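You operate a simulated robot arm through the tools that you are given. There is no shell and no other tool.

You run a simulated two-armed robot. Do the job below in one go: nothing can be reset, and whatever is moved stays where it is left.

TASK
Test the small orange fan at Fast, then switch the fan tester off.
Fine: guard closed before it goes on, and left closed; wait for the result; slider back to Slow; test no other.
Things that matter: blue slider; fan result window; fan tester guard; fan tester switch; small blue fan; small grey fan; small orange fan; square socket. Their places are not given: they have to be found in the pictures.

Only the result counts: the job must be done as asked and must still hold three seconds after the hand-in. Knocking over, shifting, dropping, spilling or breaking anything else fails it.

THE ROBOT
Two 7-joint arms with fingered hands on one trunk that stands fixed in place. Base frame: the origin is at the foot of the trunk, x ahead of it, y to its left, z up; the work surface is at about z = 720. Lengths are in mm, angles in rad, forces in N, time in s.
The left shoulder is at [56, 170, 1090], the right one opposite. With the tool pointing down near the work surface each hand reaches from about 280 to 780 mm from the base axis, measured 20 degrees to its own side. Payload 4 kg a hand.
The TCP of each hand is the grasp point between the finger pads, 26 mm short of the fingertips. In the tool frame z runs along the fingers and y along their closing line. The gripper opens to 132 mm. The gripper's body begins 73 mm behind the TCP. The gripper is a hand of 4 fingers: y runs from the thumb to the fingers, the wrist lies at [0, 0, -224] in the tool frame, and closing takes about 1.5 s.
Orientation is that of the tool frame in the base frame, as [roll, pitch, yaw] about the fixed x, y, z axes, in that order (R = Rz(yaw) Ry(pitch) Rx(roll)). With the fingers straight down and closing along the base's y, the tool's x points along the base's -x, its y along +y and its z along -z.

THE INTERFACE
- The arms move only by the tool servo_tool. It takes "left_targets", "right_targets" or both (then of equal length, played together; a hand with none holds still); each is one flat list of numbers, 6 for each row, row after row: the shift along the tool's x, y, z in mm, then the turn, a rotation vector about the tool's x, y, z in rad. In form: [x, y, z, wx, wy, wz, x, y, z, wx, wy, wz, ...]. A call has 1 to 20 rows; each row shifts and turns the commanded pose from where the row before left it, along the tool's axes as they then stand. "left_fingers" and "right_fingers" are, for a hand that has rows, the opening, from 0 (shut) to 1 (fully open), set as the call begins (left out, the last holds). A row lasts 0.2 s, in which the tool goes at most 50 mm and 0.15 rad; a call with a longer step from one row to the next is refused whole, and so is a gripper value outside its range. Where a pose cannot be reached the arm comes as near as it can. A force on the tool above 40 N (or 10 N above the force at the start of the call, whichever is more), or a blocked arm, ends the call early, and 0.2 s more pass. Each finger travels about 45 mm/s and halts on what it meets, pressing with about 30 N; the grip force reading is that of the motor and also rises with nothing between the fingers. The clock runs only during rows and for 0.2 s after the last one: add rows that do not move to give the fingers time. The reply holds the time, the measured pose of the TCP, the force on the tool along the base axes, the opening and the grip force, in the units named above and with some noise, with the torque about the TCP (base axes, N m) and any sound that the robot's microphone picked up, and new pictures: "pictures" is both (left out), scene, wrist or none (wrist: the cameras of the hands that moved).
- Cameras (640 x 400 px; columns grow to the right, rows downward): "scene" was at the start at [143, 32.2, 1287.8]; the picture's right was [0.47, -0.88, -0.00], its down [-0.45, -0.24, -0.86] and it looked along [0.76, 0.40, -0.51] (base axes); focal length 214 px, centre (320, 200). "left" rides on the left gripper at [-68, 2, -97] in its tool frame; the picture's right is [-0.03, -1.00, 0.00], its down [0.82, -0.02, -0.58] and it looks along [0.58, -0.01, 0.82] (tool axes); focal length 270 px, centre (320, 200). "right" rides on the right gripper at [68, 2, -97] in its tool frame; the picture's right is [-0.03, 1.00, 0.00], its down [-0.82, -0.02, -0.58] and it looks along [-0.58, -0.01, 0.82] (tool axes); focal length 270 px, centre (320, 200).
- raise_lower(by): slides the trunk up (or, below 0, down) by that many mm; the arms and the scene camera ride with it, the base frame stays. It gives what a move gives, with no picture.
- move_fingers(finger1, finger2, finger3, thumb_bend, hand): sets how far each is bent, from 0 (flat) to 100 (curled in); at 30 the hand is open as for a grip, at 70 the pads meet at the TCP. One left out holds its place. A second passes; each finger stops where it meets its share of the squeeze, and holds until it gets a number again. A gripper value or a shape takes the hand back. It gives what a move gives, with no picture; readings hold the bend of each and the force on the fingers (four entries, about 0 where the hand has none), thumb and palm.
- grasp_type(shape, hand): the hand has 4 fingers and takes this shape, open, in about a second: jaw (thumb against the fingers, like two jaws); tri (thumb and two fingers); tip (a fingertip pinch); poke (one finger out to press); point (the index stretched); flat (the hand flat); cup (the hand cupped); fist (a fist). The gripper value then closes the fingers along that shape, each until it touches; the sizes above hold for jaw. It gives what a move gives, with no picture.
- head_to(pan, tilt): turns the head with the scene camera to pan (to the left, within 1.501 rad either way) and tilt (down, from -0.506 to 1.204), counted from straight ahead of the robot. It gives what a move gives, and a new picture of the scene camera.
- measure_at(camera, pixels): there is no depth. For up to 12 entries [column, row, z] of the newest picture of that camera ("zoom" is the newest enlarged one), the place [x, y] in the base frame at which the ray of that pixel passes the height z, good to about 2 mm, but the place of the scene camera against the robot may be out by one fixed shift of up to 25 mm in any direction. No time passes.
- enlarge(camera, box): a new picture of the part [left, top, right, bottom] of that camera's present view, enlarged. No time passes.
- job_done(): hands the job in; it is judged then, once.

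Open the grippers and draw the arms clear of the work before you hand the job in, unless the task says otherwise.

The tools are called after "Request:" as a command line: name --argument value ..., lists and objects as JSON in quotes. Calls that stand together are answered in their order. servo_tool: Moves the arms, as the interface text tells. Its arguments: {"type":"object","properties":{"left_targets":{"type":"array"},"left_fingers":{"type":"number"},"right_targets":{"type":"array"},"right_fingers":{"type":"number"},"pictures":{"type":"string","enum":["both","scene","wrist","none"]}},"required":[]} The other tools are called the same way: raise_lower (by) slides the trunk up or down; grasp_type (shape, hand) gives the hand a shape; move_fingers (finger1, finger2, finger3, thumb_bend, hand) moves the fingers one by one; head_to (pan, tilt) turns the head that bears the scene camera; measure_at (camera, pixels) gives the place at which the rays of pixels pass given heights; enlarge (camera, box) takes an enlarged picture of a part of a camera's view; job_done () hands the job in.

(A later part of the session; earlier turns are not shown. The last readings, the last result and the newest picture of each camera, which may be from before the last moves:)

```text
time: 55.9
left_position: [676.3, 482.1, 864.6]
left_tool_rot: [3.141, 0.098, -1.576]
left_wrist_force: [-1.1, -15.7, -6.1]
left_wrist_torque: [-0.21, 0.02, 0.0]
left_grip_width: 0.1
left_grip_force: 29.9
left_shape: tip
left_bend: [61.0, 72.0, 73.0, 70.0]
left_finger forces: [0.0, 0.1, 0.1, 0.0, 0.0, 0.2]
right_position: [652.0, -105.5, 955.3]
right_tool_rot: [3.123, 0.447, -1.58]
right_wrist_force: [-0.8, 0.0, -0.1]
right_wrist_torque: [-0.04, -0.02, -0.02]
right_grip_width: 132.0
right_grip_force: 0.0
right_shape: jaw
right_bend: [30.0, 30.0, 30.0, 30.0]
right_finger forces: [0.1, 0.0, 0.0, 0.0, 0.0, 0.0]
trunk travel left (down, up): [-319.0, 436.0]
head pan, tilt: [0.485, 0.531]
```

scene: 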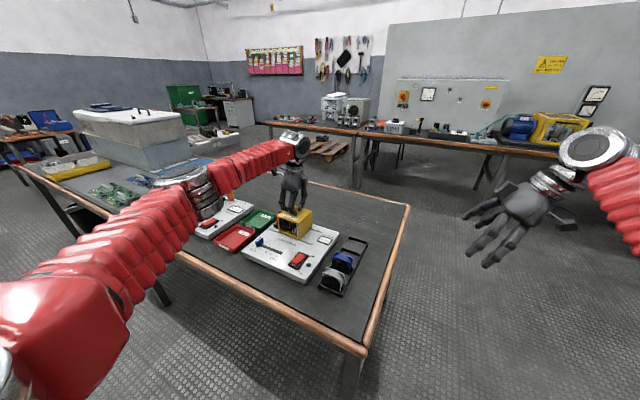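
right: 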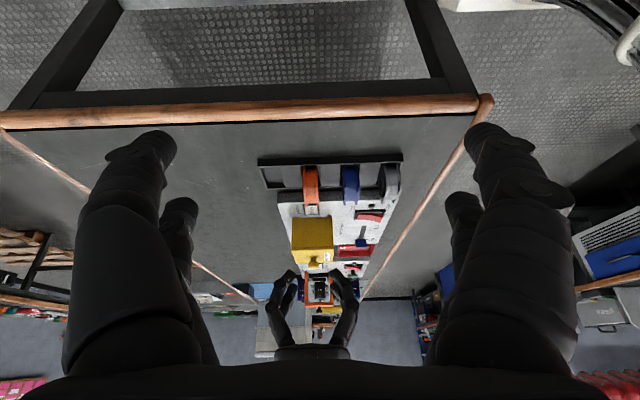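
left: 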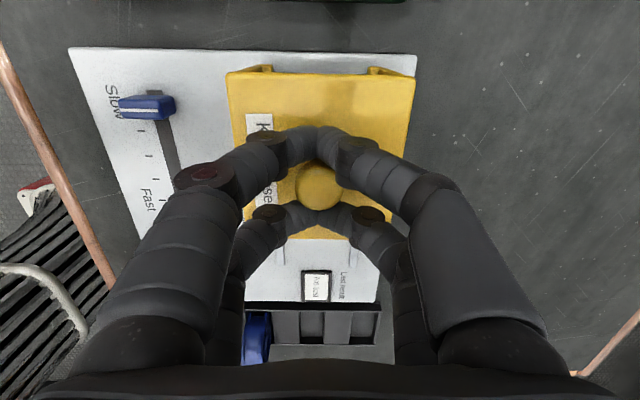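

Closing pressed the knob toward +y with ~16 N and the guard held, so it's at its closed stop. I open the fingers and retreat upward.

Request:
servo_tool --left_targets '[0, 0, 0, 0, 0, 0, 0, 0, 0, 0, 0, 0, 0, 0, 0, 0, 0, 0, 0, 0, 0, 0, 0, 0, -2, 0, -20, 0, 0, 0, -4, 0, -40, 0, 0, 0, -4, 0, -40, 0, 0, 0, 0, 0, 0, 0, 0, 0]' --left_fingers 0.4 --pictures "both"

Request:
enlarge --camera "scene" --box '[240, 190, 350, 290]'

Request:
enlarge --camera "left" --box '[220, 30, 420, 280]'

```text
time: 57.7
left_position: [674.7, 485.2, 965.8]
left_tool_rot: [3.14, 0.101, -1.57]
left_wrist_force: [0.1, 0.2, 0.7]
left_wrist_torque: [0.01, 0.03, 0.02]
left_grip_width: 52.3
left_grip_force: 0.1
left_shape: tip
left_bend: [73.0, 73.0, 73.0, 70.0]
left_finger forces: [0.0, 0.0, 0.0, 0.0, 0.1, 0.1]
right_position: [652.7, -103.4, 957.1]
right_tool_rot: [3.125, 0.445, -1.579]
right_wrist_force: [0.2, -0.1, 0.5]
right_wrist_torque: [0.02, 0.01, 0.02]
right_grip_width: 132.3
right_grip_force: 0.0
right_shape: jaw
right_bend: [30.0, 30.0, 30.0, 30.0]
right_finger forces: [0.1, 0.0, 0.0, 0.0, 0.0, 0.1]
trunk travel left (down, up): [-319.0, 436.0]
head pan, tilt: [0.485, 0.531]
```

scene: 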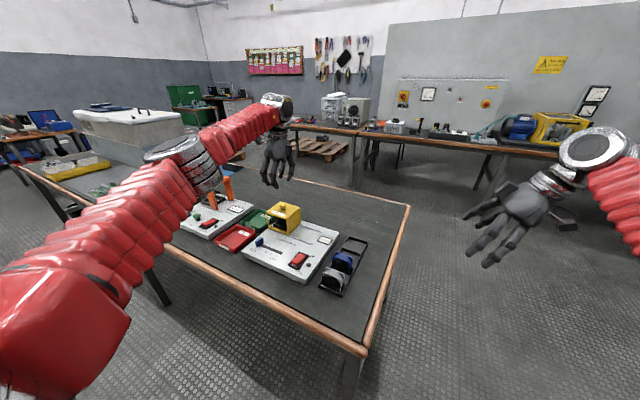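
left: 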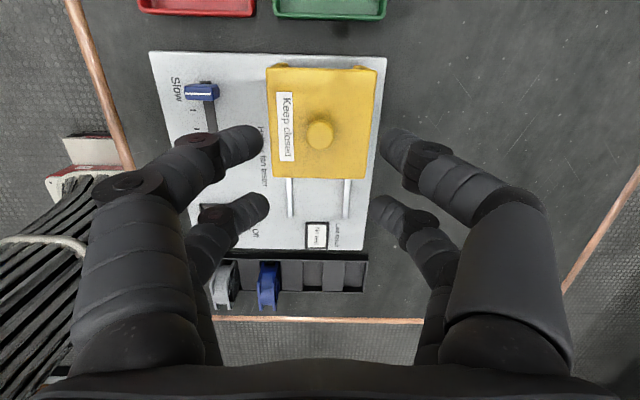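

```text
4.00 times, centred on (295, 240) of scene
```

zoom: 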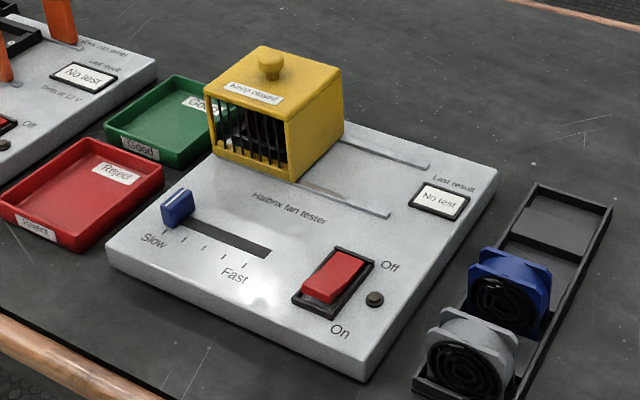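

```text
1.60 times, centred on (320, 155) of left
```

zoom: 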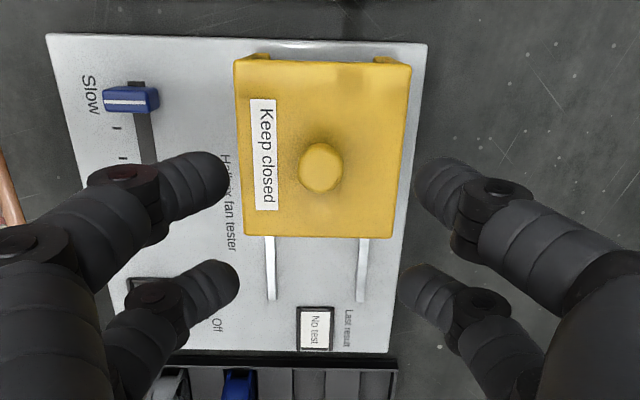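

Guard is closed over the fan. Now I try the "poke" shape to see which finger extends, for the slider and switch.

Request:
grasp_type --shape "poke" --hand "left"

Request:
servo_tool --left_targets '[0, 0, 0, 0, 0, 0, 0, 0, 0, 0, 0, 0]' --pictures "wrist"

Request:
enlarge --camera "right" --box '[240, 240, 400, 370]'

Request:
enlarge --camera "scene" --box '[240, 90, 330, 210]'

```text
time: 58.6
left_position: [673.2, 484.8, 964.2]
left_tool_rot: [3.14, 0.1, -1.57]
left_wrist_force: [-0.1, 0.2, -0.2]
left_wrist_torque: [0.02, -0.02, -0.03]
left_grip_width: 0.0
left_grip_force: 0.0
left_shape: poke
left_bend: [100.0, 100.0, 100.0, 34.0]
left_finger forces: [0.0, 0.0, 0.0, 0.0, 0.0, 0.1]
right_position: [651.1, -103.8, 956.8]
right_tool_rot: [3.125, 0.445, -1.579]
right_wrist_force: [0.1, -0.3, 0.4]
right_wrist_torque: [-0.03, 0.03, -0.01]
right_grip_width: 132.2
right_grip_force: 0.1
right_shape: jaw
right_bend: [30.0, 30.0, 30.0, 30.0]
right_finger forces: [0.0, 0.0, 0.0, 0.1, 0.0, 0.0]
trunk travel left (down, up): [-319.0, 436.0]
head pan, tilt: [0.485, 0.531]
```

```text
time: 59.2
left_position: [675.9, 484.3, 965.5]
left_tool_rot: [3.14, 0.1, -1.57]
left_wrist_force: [-0.2, 0.9, -0.1]
left_wrist_torque: [0.0, 0.05, 0.01]
left_grip_width: 0.1
left_grip_force: 0.1
left_shape: poke
left_bend: [100.0, 100.0, 100.0, 34.0]
left_finger forces: [0.0, 0.1, 0.0, 0.0, 0.0, 0.0]
right_position: [651.7, -103.5, 956.7]
right_tool_rot: [3.125, 0.445, -1.579]
right_wrist_force: [0.3, -1.3, 0.3]
right_wrist_torque: [0.0, 0.0, -0.04]
right_grip_width: 132.0
right_grip_force: 0.0
right_shape: jaw
right_bend: [30.0, 30.0, 30.0, 30.0]
right_finger forces: [0.0, 0.0, 0.0, 0.0, 0.0, 0.0]
trunk travel left (down, up): [-319.0, 436.0]
head pan, tilt: [0.485, 0.531]
```

left: 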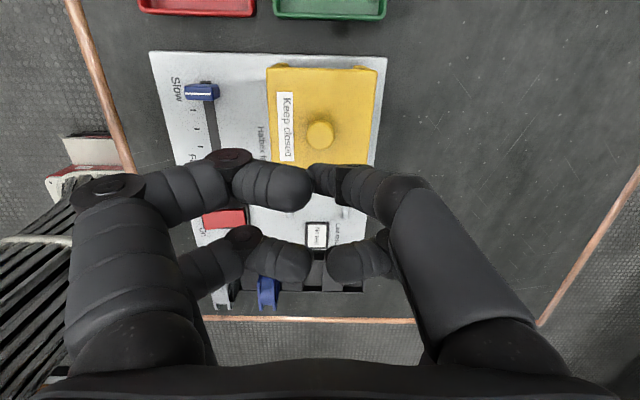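

```text
3.08 times, centred on (320, 305) of right
```

zoom: 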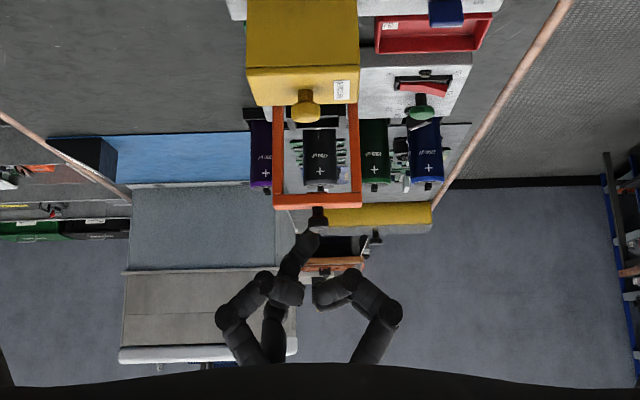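

```text
3.33 times, centred on (285, 150) of scene
```

zoom: 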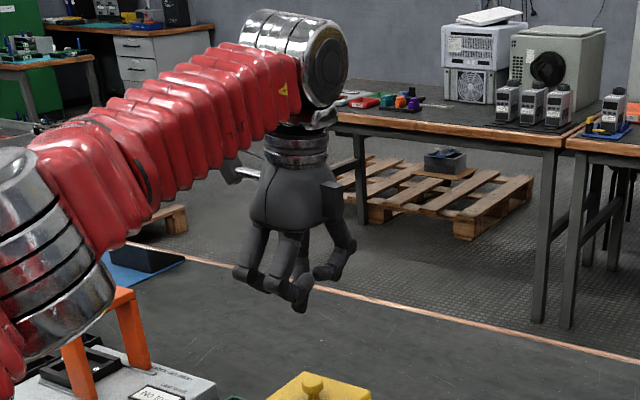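

One digit (from the +x/+y side) stays extended; its tip is near (318,175) in the left view. I zoom to locate the tip.

Request:
enlarge --camera "left" --box '[220, 120, 440, 300]'

Request:
enlarge --camera "right" --box '[290, 280, 350, 350]'

Request:
enlarge --camera "scene" --box '[265, 150, 305, 190]'

```text
2.22 times, centred on (330, 210) of left
```

zoom: 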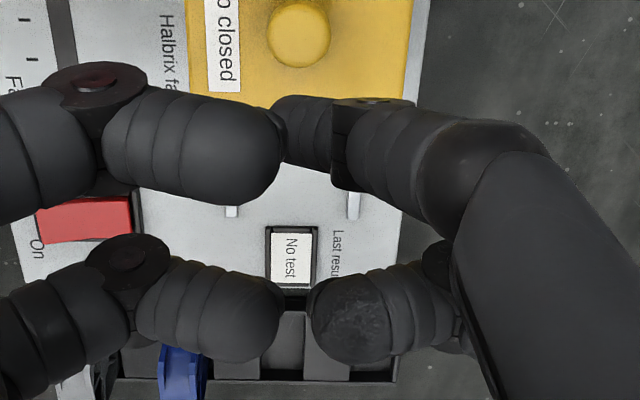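

```text
5.71 times, centred on (320, 315) of right
```

zoom: 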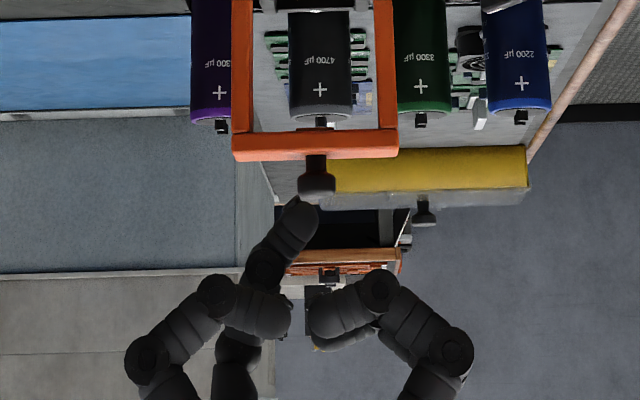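

```text
10.00 times, centred on (285, 170) of scene
```

zoom: 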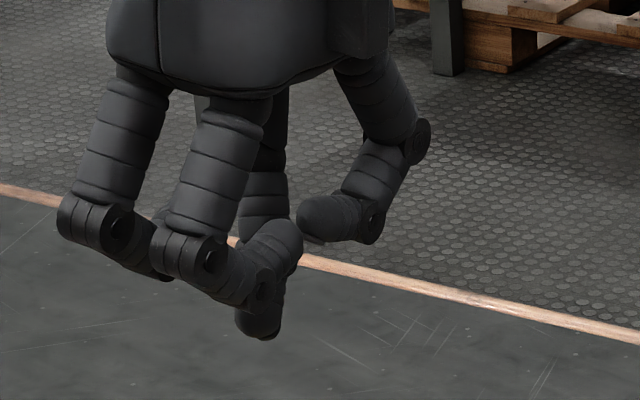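

I triangulate the poking tip with both wrist cameras.

Request:
measure_at --camera "left" --pixels '[[312, 180, 920], [312, 180, 930], [312, 180, 940], [312, 180, 950]]'

Request:
measure_at --camera "right" --pixels '[[316.5, 316, 920], [316.5, 316, 930], [316.5, 316, 940], [316.5, 316, 950]]'

Request:
measure_at --camera "scene" --pixels '[[279.1, 182.5, 920], [279.1, 182.5, 930], [279.1, 182.5, 940], [279.1, 182.5, 950]]'

```text
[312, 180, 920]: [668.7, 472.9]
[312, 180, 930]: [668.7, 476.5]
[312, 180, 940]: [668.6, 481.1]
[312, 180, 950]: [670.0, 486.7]
```

```text
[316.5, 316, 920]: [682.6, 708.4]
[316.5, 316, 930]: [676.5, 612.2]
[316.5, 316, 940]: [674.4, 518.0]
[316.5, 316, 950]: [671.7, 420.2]
```

```text
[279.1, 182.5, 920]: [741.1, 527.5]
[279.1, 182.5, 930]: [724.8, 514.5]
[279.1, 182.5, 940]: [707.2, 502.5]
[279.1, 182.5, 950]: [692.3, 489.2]
```

The poking tip is roughly 23 mm below the TCP and ~10 mm to +y. I move over near the slider knob (first sideways, then down to z≈855) and look.

Request:
servo_tool --left_targets '[-9.3, 41.8, 0.93, 0, 0, 0, -9.3, 41.8, 0.93, 0, 0, 0, -9.3, 41.8, 0.93, 0, 0, 0, 3.67, 0, 36.5, 0, 0, 0, 3.67, 0, 36.5, 0, 0, 0, 3.67, 0, 36.5, 0, 0, 0, 0, 0, 0, 0, 0, 0]' --pictures "both"

Request:
enlarge --camera "left" --box '[220, 60, 440, 300]'

Request:
enlarge --camera "scene" --box '[230, 200, 310, 260]'

```text
time: 60.8
left_position: [550.9, 511.9, 854.1]
left_tool_rot: [-3.141, 0.1, -1.571]
left_wrist_force: [0.0, -0.1, -0.4]
left_wrist_torque: [0.0, 0.01, 0.0]
left_grip_width: 0.0
left_grip_force: 0.0
left_shape: poke
left_bend: [100.0, 100.0, 100.0, 34.0]
left_finger forces: [0.0, 0.1, 0.0, 0.0, 0.1, 0.1]
right_position: [650.7, -104.3, 956.4]
right_tool_rot: [3.126, 0.444, -1.58]
right_wrist_force: [0.0, -0.7, -0.2]
right_wrist_torque: [0.05, -0.02, -0.01]
right_grip_width: 131.7
right_grip_force: 0.1
right_shape: jaw
right_bend: [30.0, 30.0, 30.0, 30.0]
right_finger forces: [0.0, 0.1, 0.0, 0.0, 0.0, 0.1]
trunk travel left (down, up): [-319.0, 436.0]
head pan, tilt: [0.485, 0.531]
```

scene: 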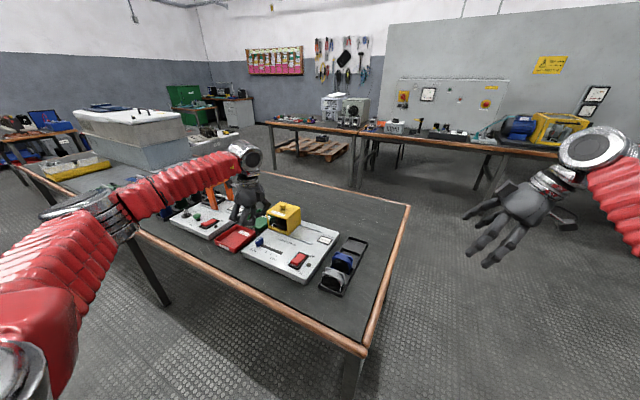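
left: 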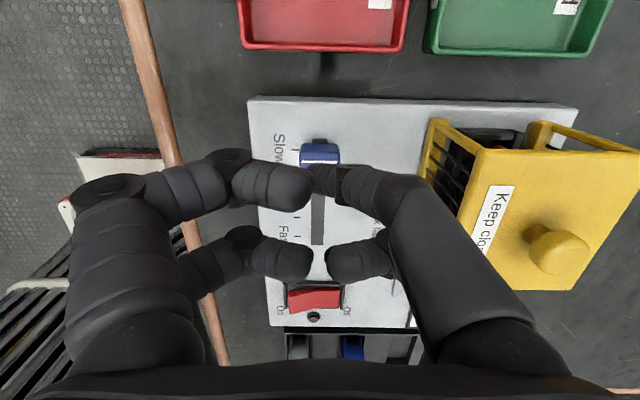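

```text
1.67 times, centred on (330, 180) of left
```

zoom: 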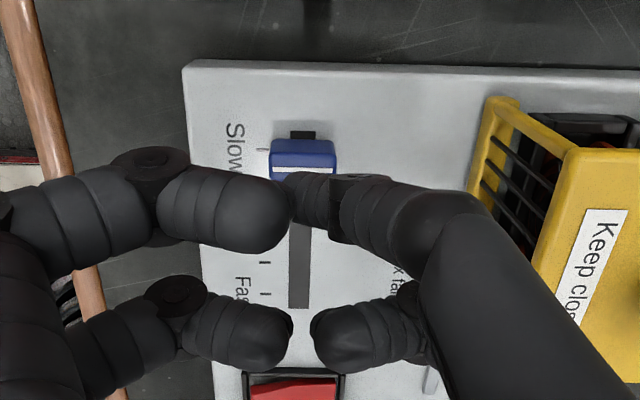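

```text
6.67 times, centred on (270, 230) of scene
```

zoom: 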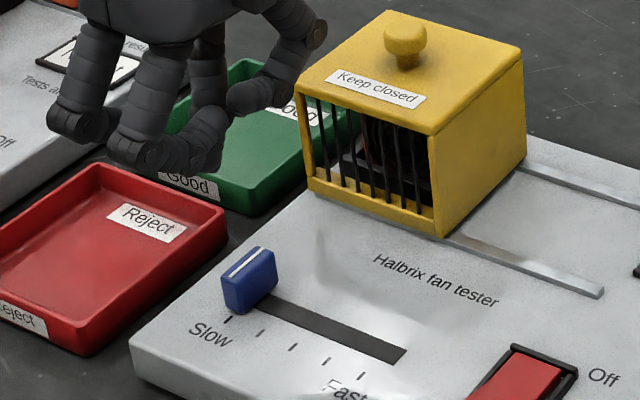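

The tip is hidden behind a curled digit in the wrist view. I lower to TCP z≈800 (tip still above the knob) slightly to +y and look from the scene camera.

Request:
servo_tool --left_targets '[-0.3, 1, 27, 0, 0, 0, -0.3, 1, 27, 0, 0, 0, 0, 0, 0, 0, 0, 0]' --pictures "both"

Request:
enlarge --camera "scene" --box '[230, 210, 290, 260]'

Request:
enlarge --camera "left" --box '[220, 60, 440, 300]'

Request:
enlarge --camera "right" --box '[310, 190, 410, 280]'

```text
time: 61.6
left_position: [548.4, 519.2, 800.5]
left_tool_rot: [-3.14, 0.1, -1.57]
left_wrist_force: [-0.6, 0.9, -0.2]
left_wrist_torque: [0.01, -0.01, 0.01]
left_grip_width: 0.0
left_grip_force: 0.0
left_shape: poke
left_bend: [100.0, 100.0, 100.0, 34.0]
left_finger forces: [0.0, 0.0, 0.1, 0.0, 0.0, 0.0]
right_position: [651.3, -104.9, 956.0]
right_tool_rot: [3.127, 0.446, -1.58]
right_wrist_force: [-0.7, -0.3, -0.2]
right_wrist_torque: [-0.02, -0.01, 0.0]
right_grip_width: 132.0
right_grip_force: 0.0
right_shape: jaw
right_bend: [30.0, 30.0, 30.0, 30.0]
right_finger forces: [0.0, 0.1, 0.0, 0.1, 0.1, 0.0]
trunk travel left (down, up): [-319.0, 436.0]
head pan, tilt: [0.485, 0.531]
```

scene: 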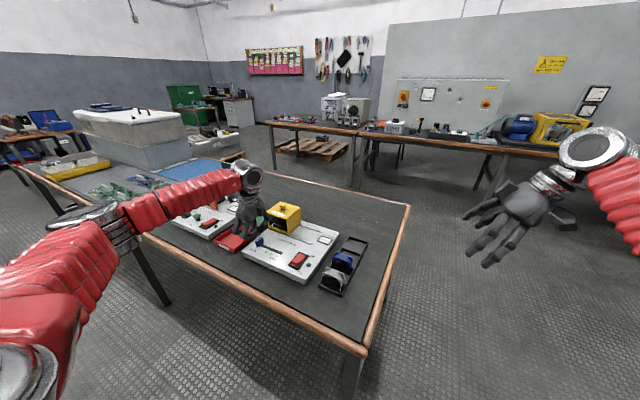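
left: 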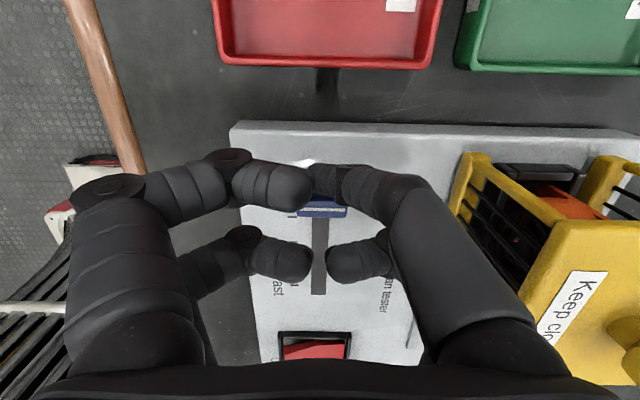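

```text
8.00 times, centred on (260, 235) of scene
```

zoom: 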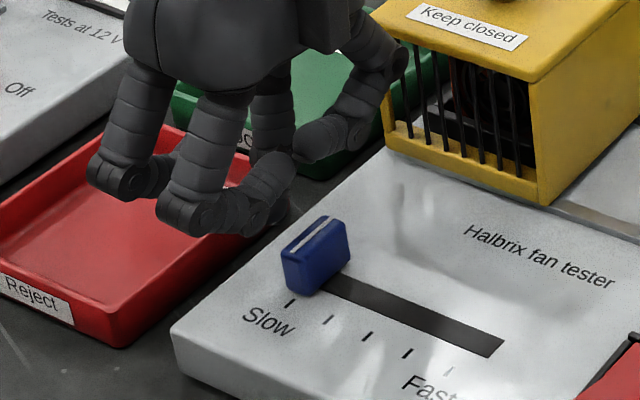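

```text
1.67 times, centred on (330, 180) of left
```

zoom: 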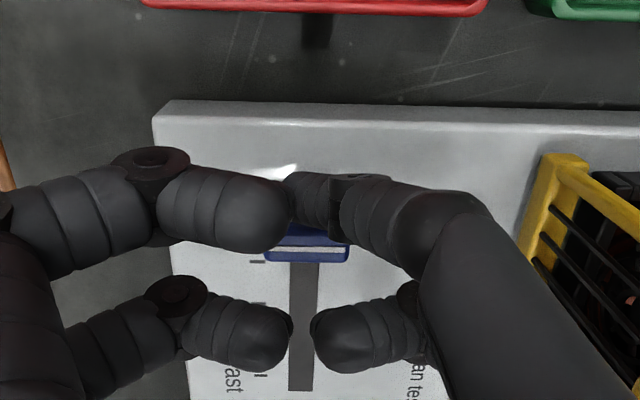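

```text
4.44 times, centred on (360, 235) of right
```

zoom: 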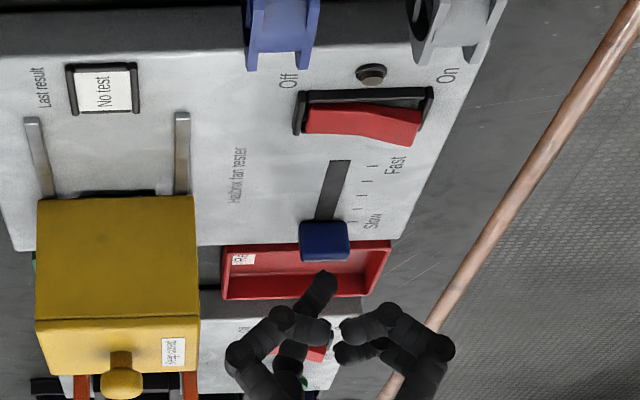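

From the right view the tip (325,280) lines up in x with the knob (323,240) and sits just beyond it in +y. I lower 17 mm beside the knob, watching force.

Request:
servo_tool --left_targets '[0.8, 0, 8.5, 0, 0, 0, 0.8, 0, 8.4, 0, 0, 0, 0, 0, 0, 0, 0, 0]' --pictures "both"

Request:
enlarge --camera "scene" --box '[245, 220, 285, 250]'

Request:
enlarge --camera "right" --box '[325, 210, 385, 260]'

```text
time: 62.4
left_position: [548.4, 520.1, 783.4]
left_tool_rot: [3.14, 0.099, -1.572]
left_wrist_force: [0.7, 0.2, -0.3]
left_wrist_torque: [0.0, 0.01, -0.03]
left_grip_width: 0.1
left_grip_force: 0.1
left_shape: poke
left_bend: [100.0, 100.0, 100.0, 34.0]
left_finger forces: [0.0, 0.0, 0.0, 0.0, 0.0, 0.1]
right_position: [652.4, -103.6, 956.8]
right_tool_rot: [3.127, 0.445, -1.58]
right_wrist_force: [0.1, -0.3, -0.5]
right_wrist_torque: [0.0, 0.0, -0.04]
right_grip_width: 131.9
right_grip_force: 0.1
right_shape: jaw
right_bend: [30.0, 30.0, 30.0, 30.0]
right_finger forces: [0.0, 0.1, 0.0, 0.0, 0.0, 0.1]
trunk travel left (down, up): [-319.0, 436.0]
head pan, tilt: [0.485, 0.531]
```

scene: 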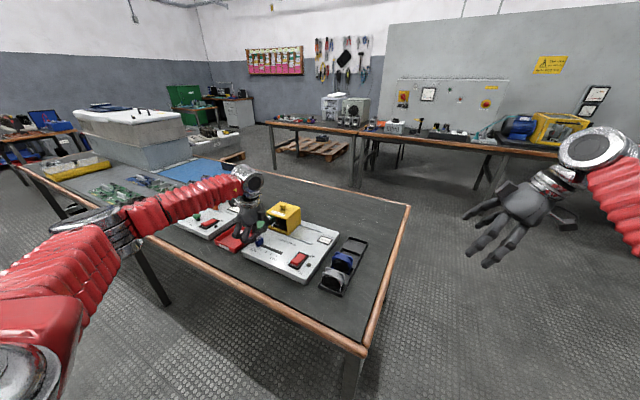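
left: 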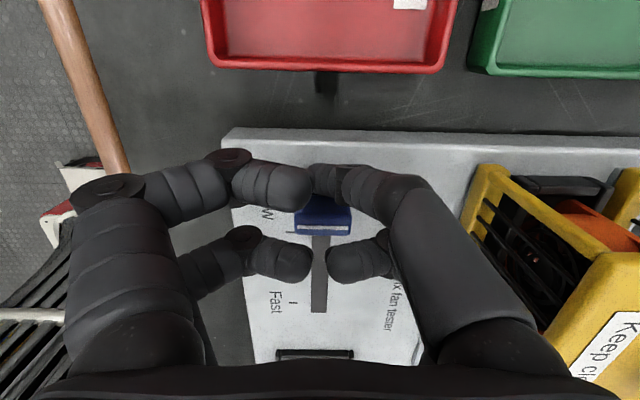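

```text
13.33 times, centred on (265, 235) of scene
```

zoom: 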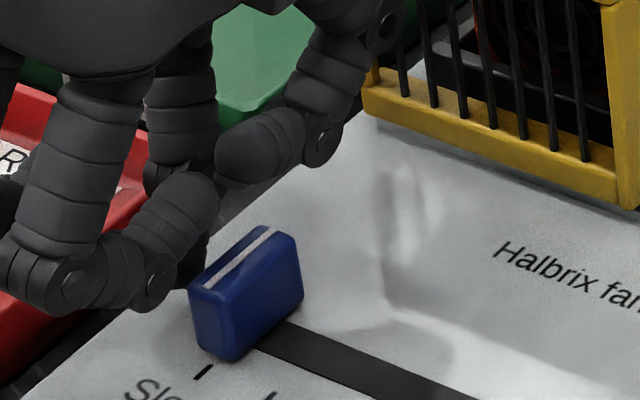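

```text
8.00 times, centred on (355, 235) of right
```

zoom: 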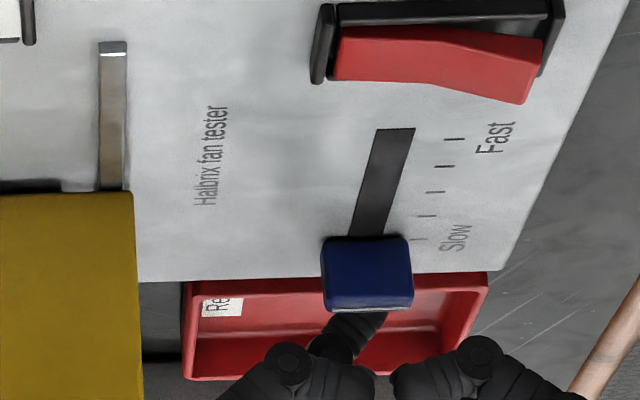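

The tip is now behind the knob on its +y side. I push in −y by 20 mm first and check.

Request:
servo_tool --left_targets '[5, 0, -0.5, 0, 0, 0, 5, 0, -0.5, 0, 0, 0, 5, 0, -0.5, 0, 0, 0, 5, 0, -0.5, 0, 0, 0, 0, 0, 0, 0, 0, 0]' --pictures "wrist"

Request:
enlarge --camera "scene" --box '[245, 220, 285, 250]'

Request:
enlarge --camera "right" --box '[325, 210, 385, 260]'

```text
time: 63.6
left_position: [547.2, 499.1, 784.1]
left_tool_rot: [3.139, 0.098, -1.571]
left_wrist_force: [-0.1, 0.4, 0.4]
left_wrist_torque: [0.05, -0.01, 0.02]
left_grip_width: 0.2
left_grip_force: 0.1
left_shape: poke
left_bend: [100.0, 100.0, 100.0, 34.0]
left_finger forces: [0.0, 0.0, 0.0, 0.0, 0.4, 0.1]
right_position: [651.1, -104.3, 955.2]
right_tool_rot: [3.128, 0.445, -1.578]
right_wrist_force: [0.4, 0.4, 0.2]
right_wrist_torque: [0.0, -0.01, 0.02]
right_grip_width: 132.0
right_grip_force: 0.0
right_shape: jaw
right_bend: [30.0, 30.0, 30.0, 30.0]
right_finger forces: [0.0, 0.0, 0.0, 0.0, 0.0, 0.1]
trunk travel left (down, up): [-319.0, 436.0]
head pan, tilt: [0.485, 0.531]
```

left: 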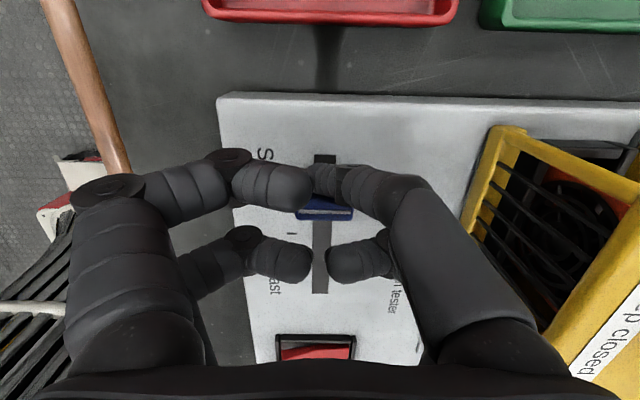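

```text
13.33 times, centred on (265, 235) of scene
```

zoom: 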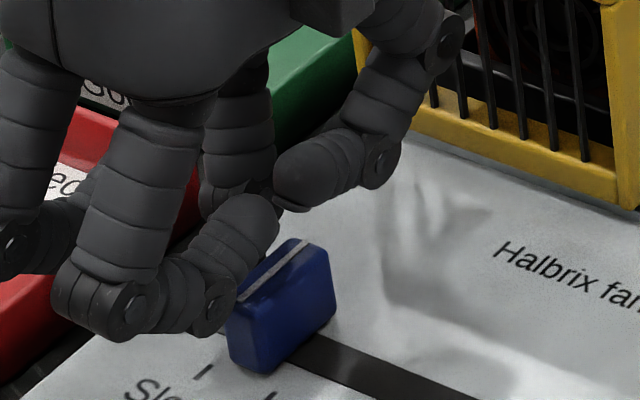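

```text
8.00 times, centred on (355, 235) of right
```

zoom: 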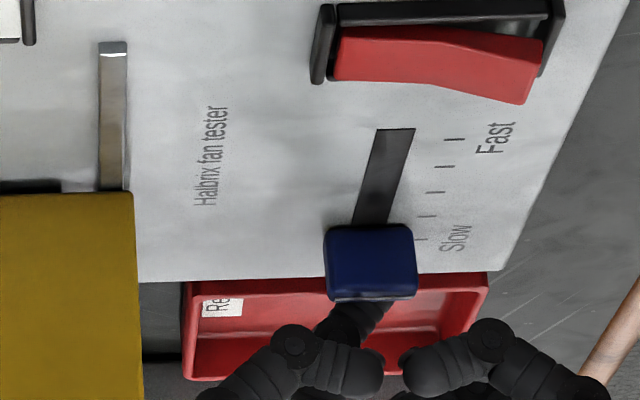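

The knob moves along. I continue pushing about 68 mm toward Fast.

Request:
servo_tool --left_targets '[5, 0, -0.5, 0, 0, 0, 5, 0, -0.5, 0, 0, 0, 6, 0, -0.6, 0, 0, 0, 6, 0, -0.6, 0, 0, 0, 6, 0, -0.6, 0, 0, 0, 6, 0, -0.6, 0, 0, 0, 6, 0, -0.6, 0, 0, 0, 6, 0, -0.6, 0, 0, 0, 6, 0, -0.6, 0, 0, 0, 6, 0, -0.6, 0, 0, 0, 5, 0, -0.5, 0, 0, 0, 5, 0, -0.5, 0, 0, 0, 0, 0, 0, 0, 0, 0]' --pictures "both"

Request:
enlarge --camera "scene" --box '[250, 225, 310, 275]'

Request:
enlarge --camera "right" --box '[325, 210, 385, 260]'

```text
time: 66.4
left_position: [547.5, 431.4, 784.5]
left_tool_rot: [3.14, 0.1, -1.57]
left_wrist_force: [-0.7, 0.0, 0.6]
left_wrist_torque: [0.0, -0.02, 0.03]
left_grip_width: 0.1
left_grip_force: 0.0
left_shape: poke
left_bend: [100.0, 100.0, 100.0, 34.0]
left_finger forces: [0.0, 0.0, 0.0, 0.1, 0.3, 0.0]
right_position: [651.1, -104.0, 956.3]
right_tool_rot: [3.126, 0.445, -1.58]
right_wrist_force: [-0.8, -0.9, -0.6]
right_wrist_torque: [-0.01, -0.05, 0.03]
right_grip_width: 132.1
right_grip_force: 0.1
right_shape: jaw
right_bend: [30.0, 30.0, 30.0, 30.0]
right_finger forces: [0.1, 0.1, 0.0, 0.1, 0.0, 0.0]
trunk travel left (down, up): [-319.0, 436.0]
head pan, tilt: [0.485, 0.531]
```

scene: 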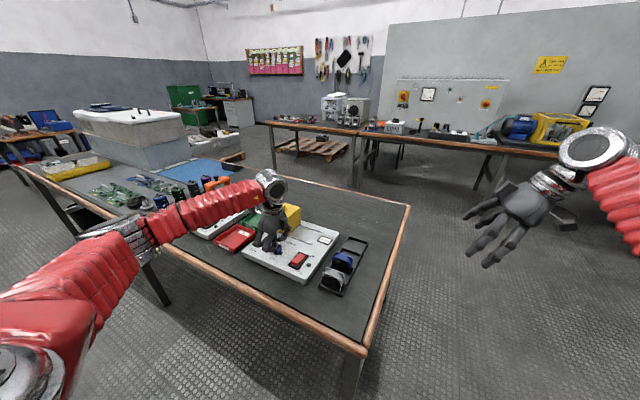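
left: 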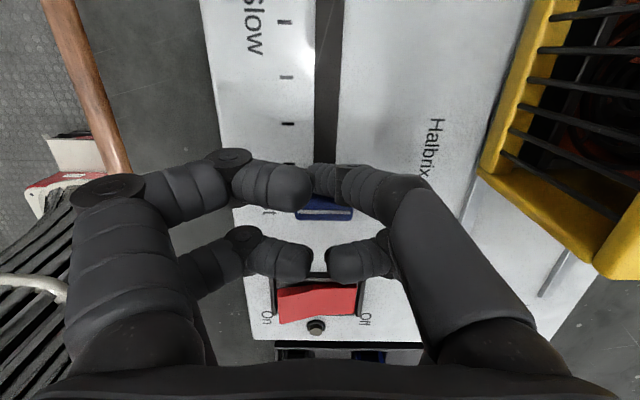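

```text
8.00 times, centred on (280, 250) of scene
```

zoom: 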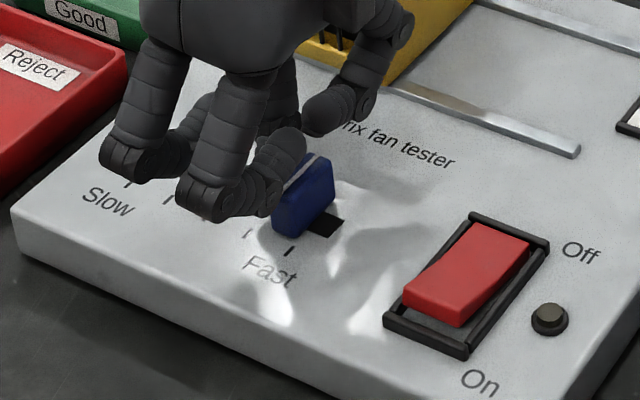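

```text
8.00 times, centred on (355, 235) of right
```

zoom: 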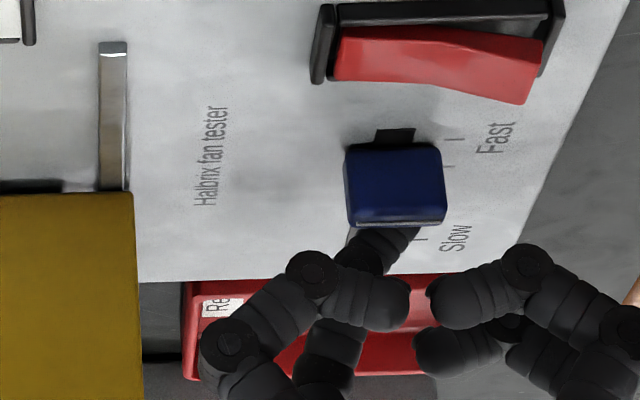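

About 8–10 mm remain to Fast. I push in 3 mm steps toward the slot end.

Request:
servo_tool --left_targets '[3, 0, -0.3, 0, 0, 0, 3, 0, -0.3, 0, 0, 0, 3, 0, -0.3, 0, 0, 0, 0, 0, 0, 0, 0, 0]' --pictures "wrist"

Request:
enlarge --camera "scene" --box '[250, 225, 310, 275]'

Request:
enlarge --camera "right" --box '[325, 210, 385, 260]'

```text
time: 67.4
left_position: [546.7, 422.0, 784.7]
left_tool_rot: [3.142, 0.1, -1.568]
left_wrist_force: [2.0, 8.7, 0.6]
left_wrist_torque: [0.2, -0.07, 0.01]
left_grip_width: 0.1
left_grip_force: 0.2
left_shape: poke
left_bend: [100.0, 100.0, 100.0, 34.0]
left_finger forces: [0.0, 0.0, 0.0, 0.1, 8.9, 0.0]
right_position: [651.5, -104.3, 956.4]
right_tool_rot: [3.127, 0.446, -1.578]
right_wrist_force: [0.8, -0.1, -0.5]
right_wrist_torque: [0.0, 0.0, 0.01]
right_grip_width: 132.0
right_grip_force: 0.0
right_shape: jaw
right_bend: [30.0, 30.0, 30.0, 30.0]
right_finger forces: [0.1, 0.1, 0.0, 0.0, 0.1, 0.1]
trunk travel left (down, up): [-319.0, 436.0]
head pan, tilt: [0.485, 0.531]
```

left: 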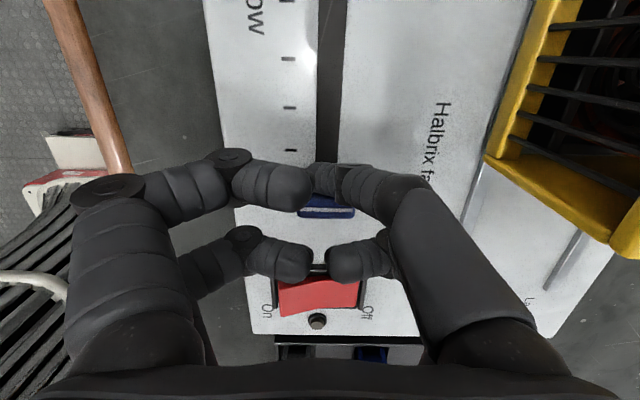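

```text
8.00 times, centred on (280, 250) of scene
```

zoom: 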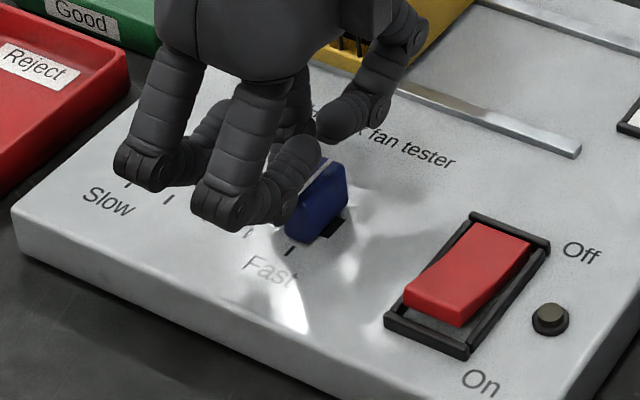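

```text
8.00 times, centred on (355, 235) of right
```

zoom: 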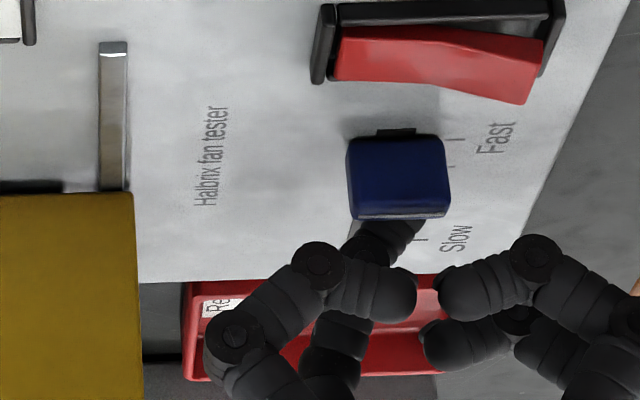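

The slider hit its stop at Fast (8.7 N) and aligns with the Fast tick. I back off +8 mm and lift.

Request:
servo_tool --left_targets '[-4, 0, 0.4, 0, 0, 0, -5, 0, 0.5, 0, 0, 0, -3, 0, -30, 0, 0, 0, -4, 0, -40, 0, 0, 0, 0, 0, 0, 0, 0, 0]' --pictures "both"

Request:
enlarge --camera "scene" --box '[240, 200, 340, 285]'

Request:
enlarge --camera "right" --box '[300, 180, 410, 260]'

```text
time: 68.6
left_position: [546.6, 430.7, 855.4]
left_tool_rot: [3.141, 0.1, -1.572]
left_wrist_force: [0.6, -0.5, 1.0]
left_wrist_torque: [0.0, 0.02, -0.01]
left_grip_width: 0.1
left_grip_force: 0.0
left_shape: poke
left_bend: [100.0, 100.0, 100.0, 34.0]
left_finger forces: [0.0, 0.0, 0.0, 0.0, 0.0, 0.0]
right_position: [651.7, -104.4, 956.9]
right_tool_rot: [3.126, 0.443, -1.58]
right_wrist_force: [0.4, -0.2, 0.4]
right_wrist_torque: [0.01, 0.01, -0.03]
right_grip_width: 131.9
right_grip_force: 0.1
right_shape: jaw
right_bend: [30.0, 30.0, 30.0, 30.0]
right_finger forces: [0.1, 0.1, 0.0, 0.1, 0.1, 0.0]
trunk travel left (down, up): [-319.0, 436.0]
head pan, tilt: [0.485, 0.531]
```

scene: 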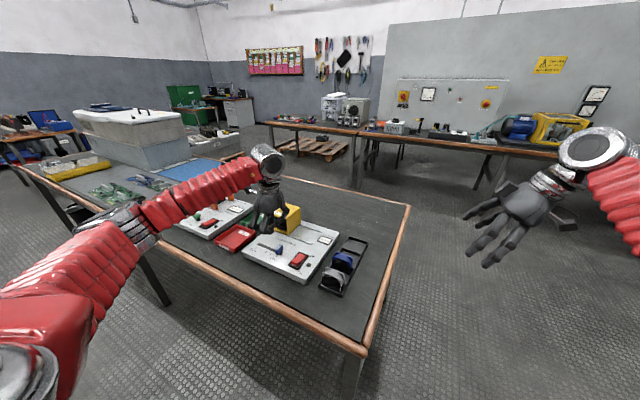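
left: 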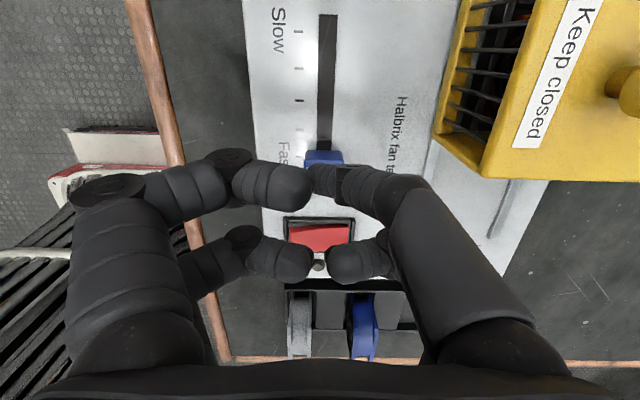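

```text
4.71 times, centred on (290, 242) of scene
```

zoom: 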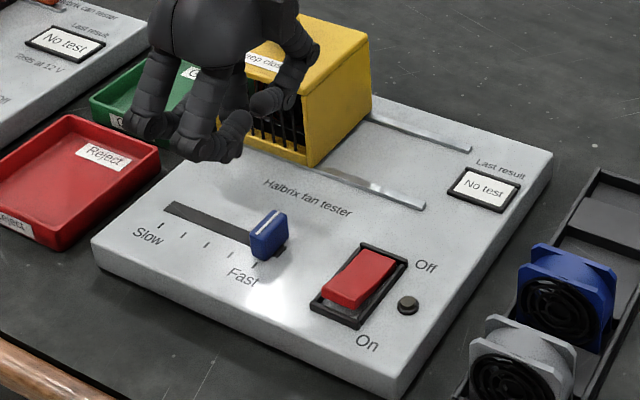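

```text
5.00 times, centred on (355, 220) of right
```

zoom: 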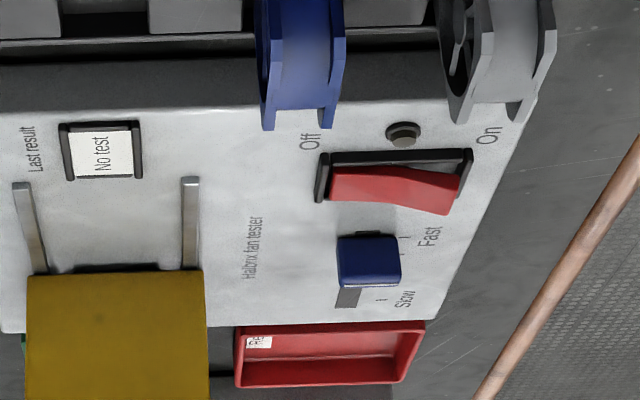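

Slider stays at Fast, window reads "No test". Now I move the poking finger above the "On" end of the rocker (≈(528, 333)).

Request:
servo_tool --left_targets '[33.9, 6.2, 5, 0, 0, 0, 33.9, 6.2, 5, 0, 0, 0, 33.9, 6.2, 5, 0, 0, 0, 0, 0, 0, 0, 0, 0, 0, 0, 0, 0, 0, 0]' --pictures "both"

Request:
enlarge --camera "scene" --box '[270, 215, 340, 275]'

Request:
enlarge --camera "right" --box '[330, 190, 430, 290]'

Request:
enlarge --camera "left" --box '[240, 80, 420, 280]'

```text
time: 69.8
left_position: [528.3, 330.2, 828.7]
left_tool_rot: [3.141, 0.099, -1.569]
left_wrist_force: [0.8, -0.1, -0.6]
left_wrist_torque: [-0.01, 0.04, -0.01]
left_grip_width: 0.1
left_grip_force: 0.1
left_shape: poke
left_bend: [100.0, 100.0, 100.0, 34.0]
left_finger forces: [0.0, 0.0, 0.0, 0.0, 0.1, 0.1]
right_position: [653.0, -103.8, 956.3]
right_tool_rot: [3.127, 0.445, -1.579]
right_wrist_force: [0.4, -0.9, 0.6]
right_wrist_torque: [0.04, 0.01, 0.01]
right_grip_width: 132.1
right_grip_force: 0.1
right_shape: jaw
right_bend: [30.0, 30.0, 30.0, 30.0]
right_finger forces: [0.0, 0.0, 0.0, 0.1, 0.1, 0.0]
trunk travel left (down, up): [-319.0, 436.0]
head pan, tilt: [0.485, 0.531]
```

scene: 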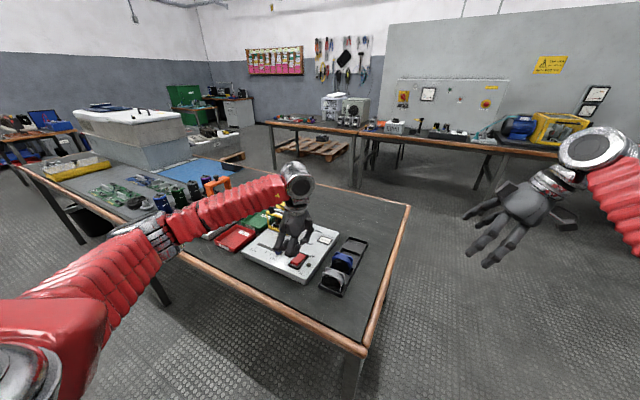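
left: 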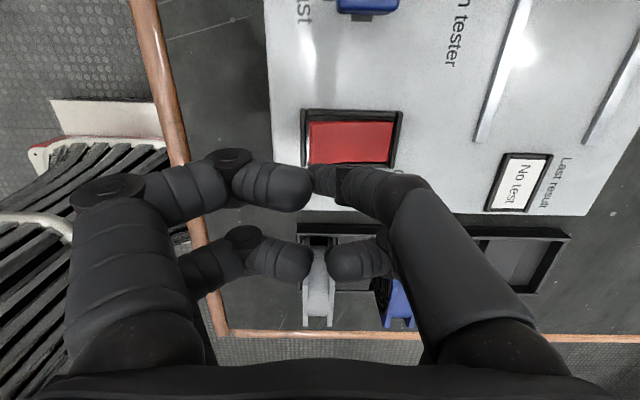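

```text
6.67 times, centred on (305, 245) of scene
```

zoom: 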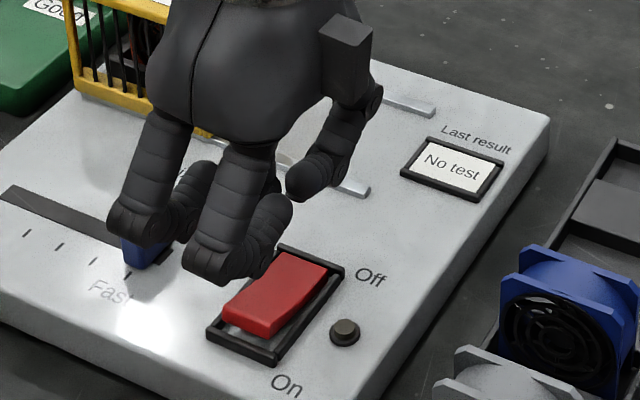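

```text
4.00 times, centred on (380, 240) of right
```

zoom: 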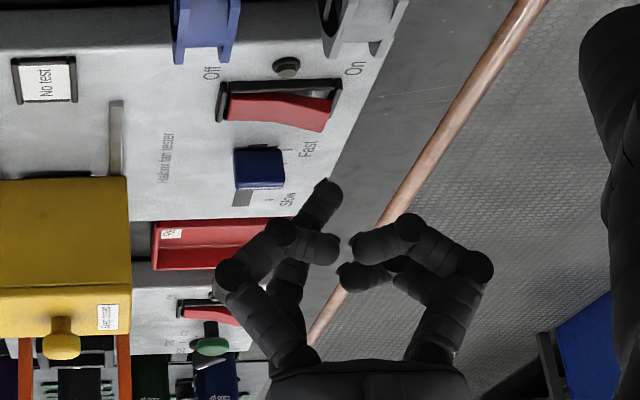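

```text
2.00 times, centred on (330, 180) of left
```

zoom: 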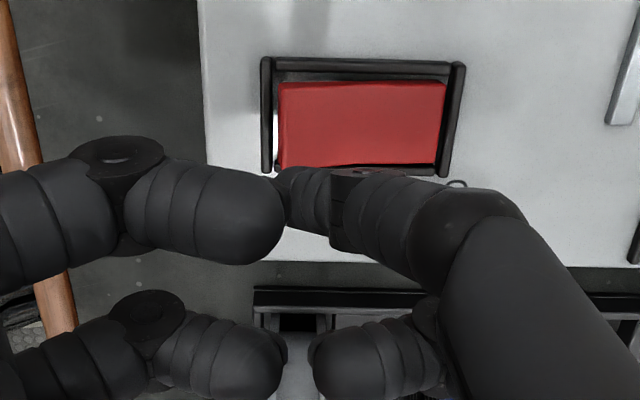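

The projected descent lands on the rocker's "On" end (zoom ≈(300,130) inside the red span 278–443). I descend 30 mm.

Request:
servo_tool --left_targets '[1.5, 0, 15, 0, 0, 0, 1.5, 0, 15, 0, 0, 0, 0, 0, 0, 0, 0, 0]' --pictures "wrist"

Request:
enlarge --camera "scene" --box '[270, 225, 330, 275]'

Request:
enlarge --camera "right" --box '[360, 200, 420, 250]'

Request:
enlarge --camera "left" --box '[240, 80, 420, 280]'

```text
time: 70.6
left_position: [530.2, 331.1, 799.5]
left_tool_rot: [-3.141, 0.099, -1.571]
left_wrist_force: [-0.7, 0.2, 0.5]
left_wrist_torque: [-0.01, 0.0, 0.0]
left_grip_width: 0.0
left_grip_force: 0.1
left_shape: poke
left_bend: [100.0, 100.0, 100.0, 34.0]
left_finger forces: [0.0, 0.0, 0.0, 0.1, 0.0, 0.0]
right_position: [650.9, -104.3, 957.2]
right_tool_rot: [3.126, 0.446, -1.581]
right_wrist_force: [-1.1, 0.2, -0.1]
right_wrist_torque: [-0.01, 0.04, -0.02]
right_grip_width: 132.0
right_grip_force: 0.1
right_shape: jaw
right_bend: [30.0, 30.0, 30.0, 30.0]
right_finger forces: [0.1, 0.1, 0.0, 0.1, 0.0, 0.0]
trunk travel left (down, up): [-319.0, 436.0]
head pan, tilt: [0.485, 0.531]
```

left: 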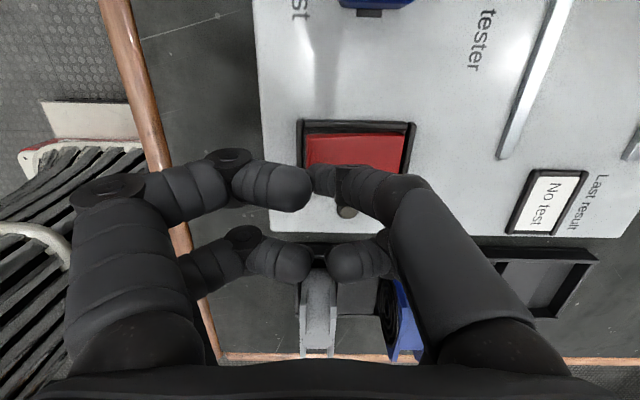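

```text
8.00 times, centred on (300, 250) of scene
```

zoom: 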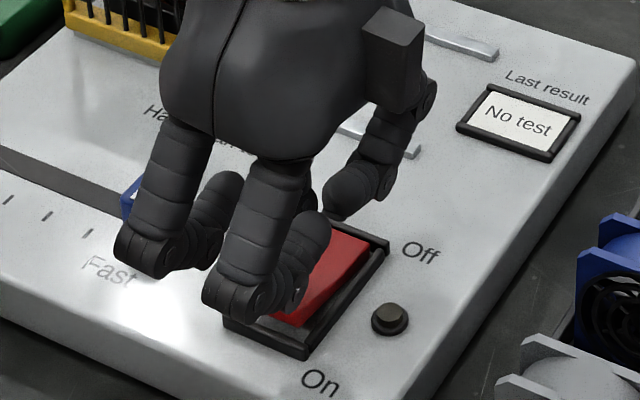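

```text
8.00 times, centred on (390, 225) of right
```

zoom: 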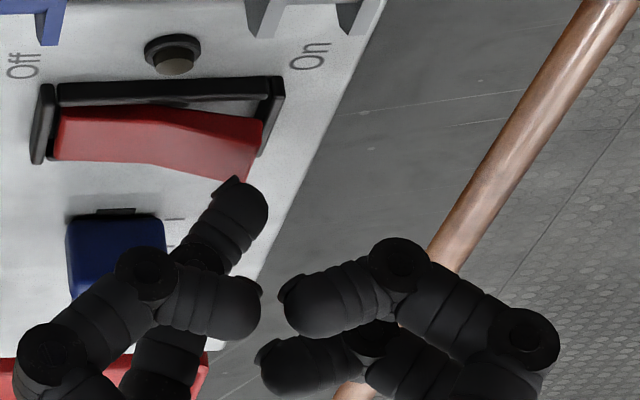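

```text
2.00 times, centred on (330, 180) of left
```

zoom: 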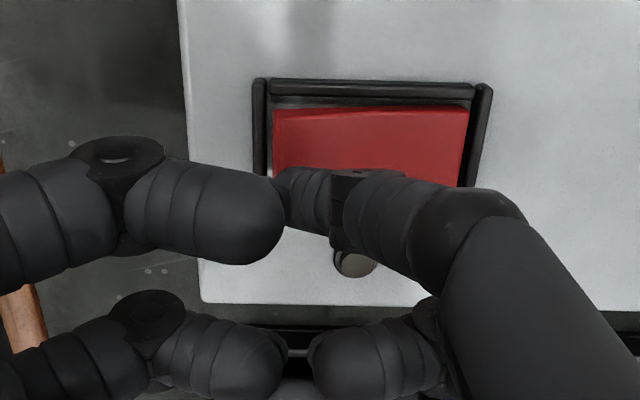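

The tip is right above the On end. I descend in 2 mm steps to press it.

Request:
servo_tool --left_targets '[0.2, 0, 2, 0, 0, 0, 0.2, 0, 2, 0, 0, 0, 0.2, 0, 2, 0, 0, 0, 0.2, 0, 2, 0, 0, 0, 0, 0, 0, 0, 0, 0]' --pictures "none"

```text
time: 71.8
left_position: [527.8, 329.6, 792.5]
left_tool_rot: [-3.142, 0.099, -1.572]
left_wrist_force: [-0.9, 0.6, 0.9]
left_wrist_torque: [0.0, 0.06, -0.02]
left_grip_width: 0.0
left_grip_force: 0.0
left_shape: poke
left_bend: [100.0, 100.0, 100.0, 34.0]
left_finger forces: [0.0, 0.0, 0.1, 0.0, 1.6, 0.0]
right_position: [651.6, -104.4, 956.4]
right_tool_rot: [3.126, 0.444, -1.58]
right_wrist_force: [0.1, 0.3, -0.1]
right_wrist_torque: [0.0, 0.01, -0.01]
right_grip_width: 131.9
right_grip_force: 0.1
right_shape: jaw
right_bend: [30.0, 30.0, 30.0, 30.0]
right_finger forces: [0.0, 0.0, 0.1, 0.0, 0.1, 0.0]
trunk travel left (down, up): [-319.0, 436.0]
head pan, tilt: [0.485, 0.531]
```

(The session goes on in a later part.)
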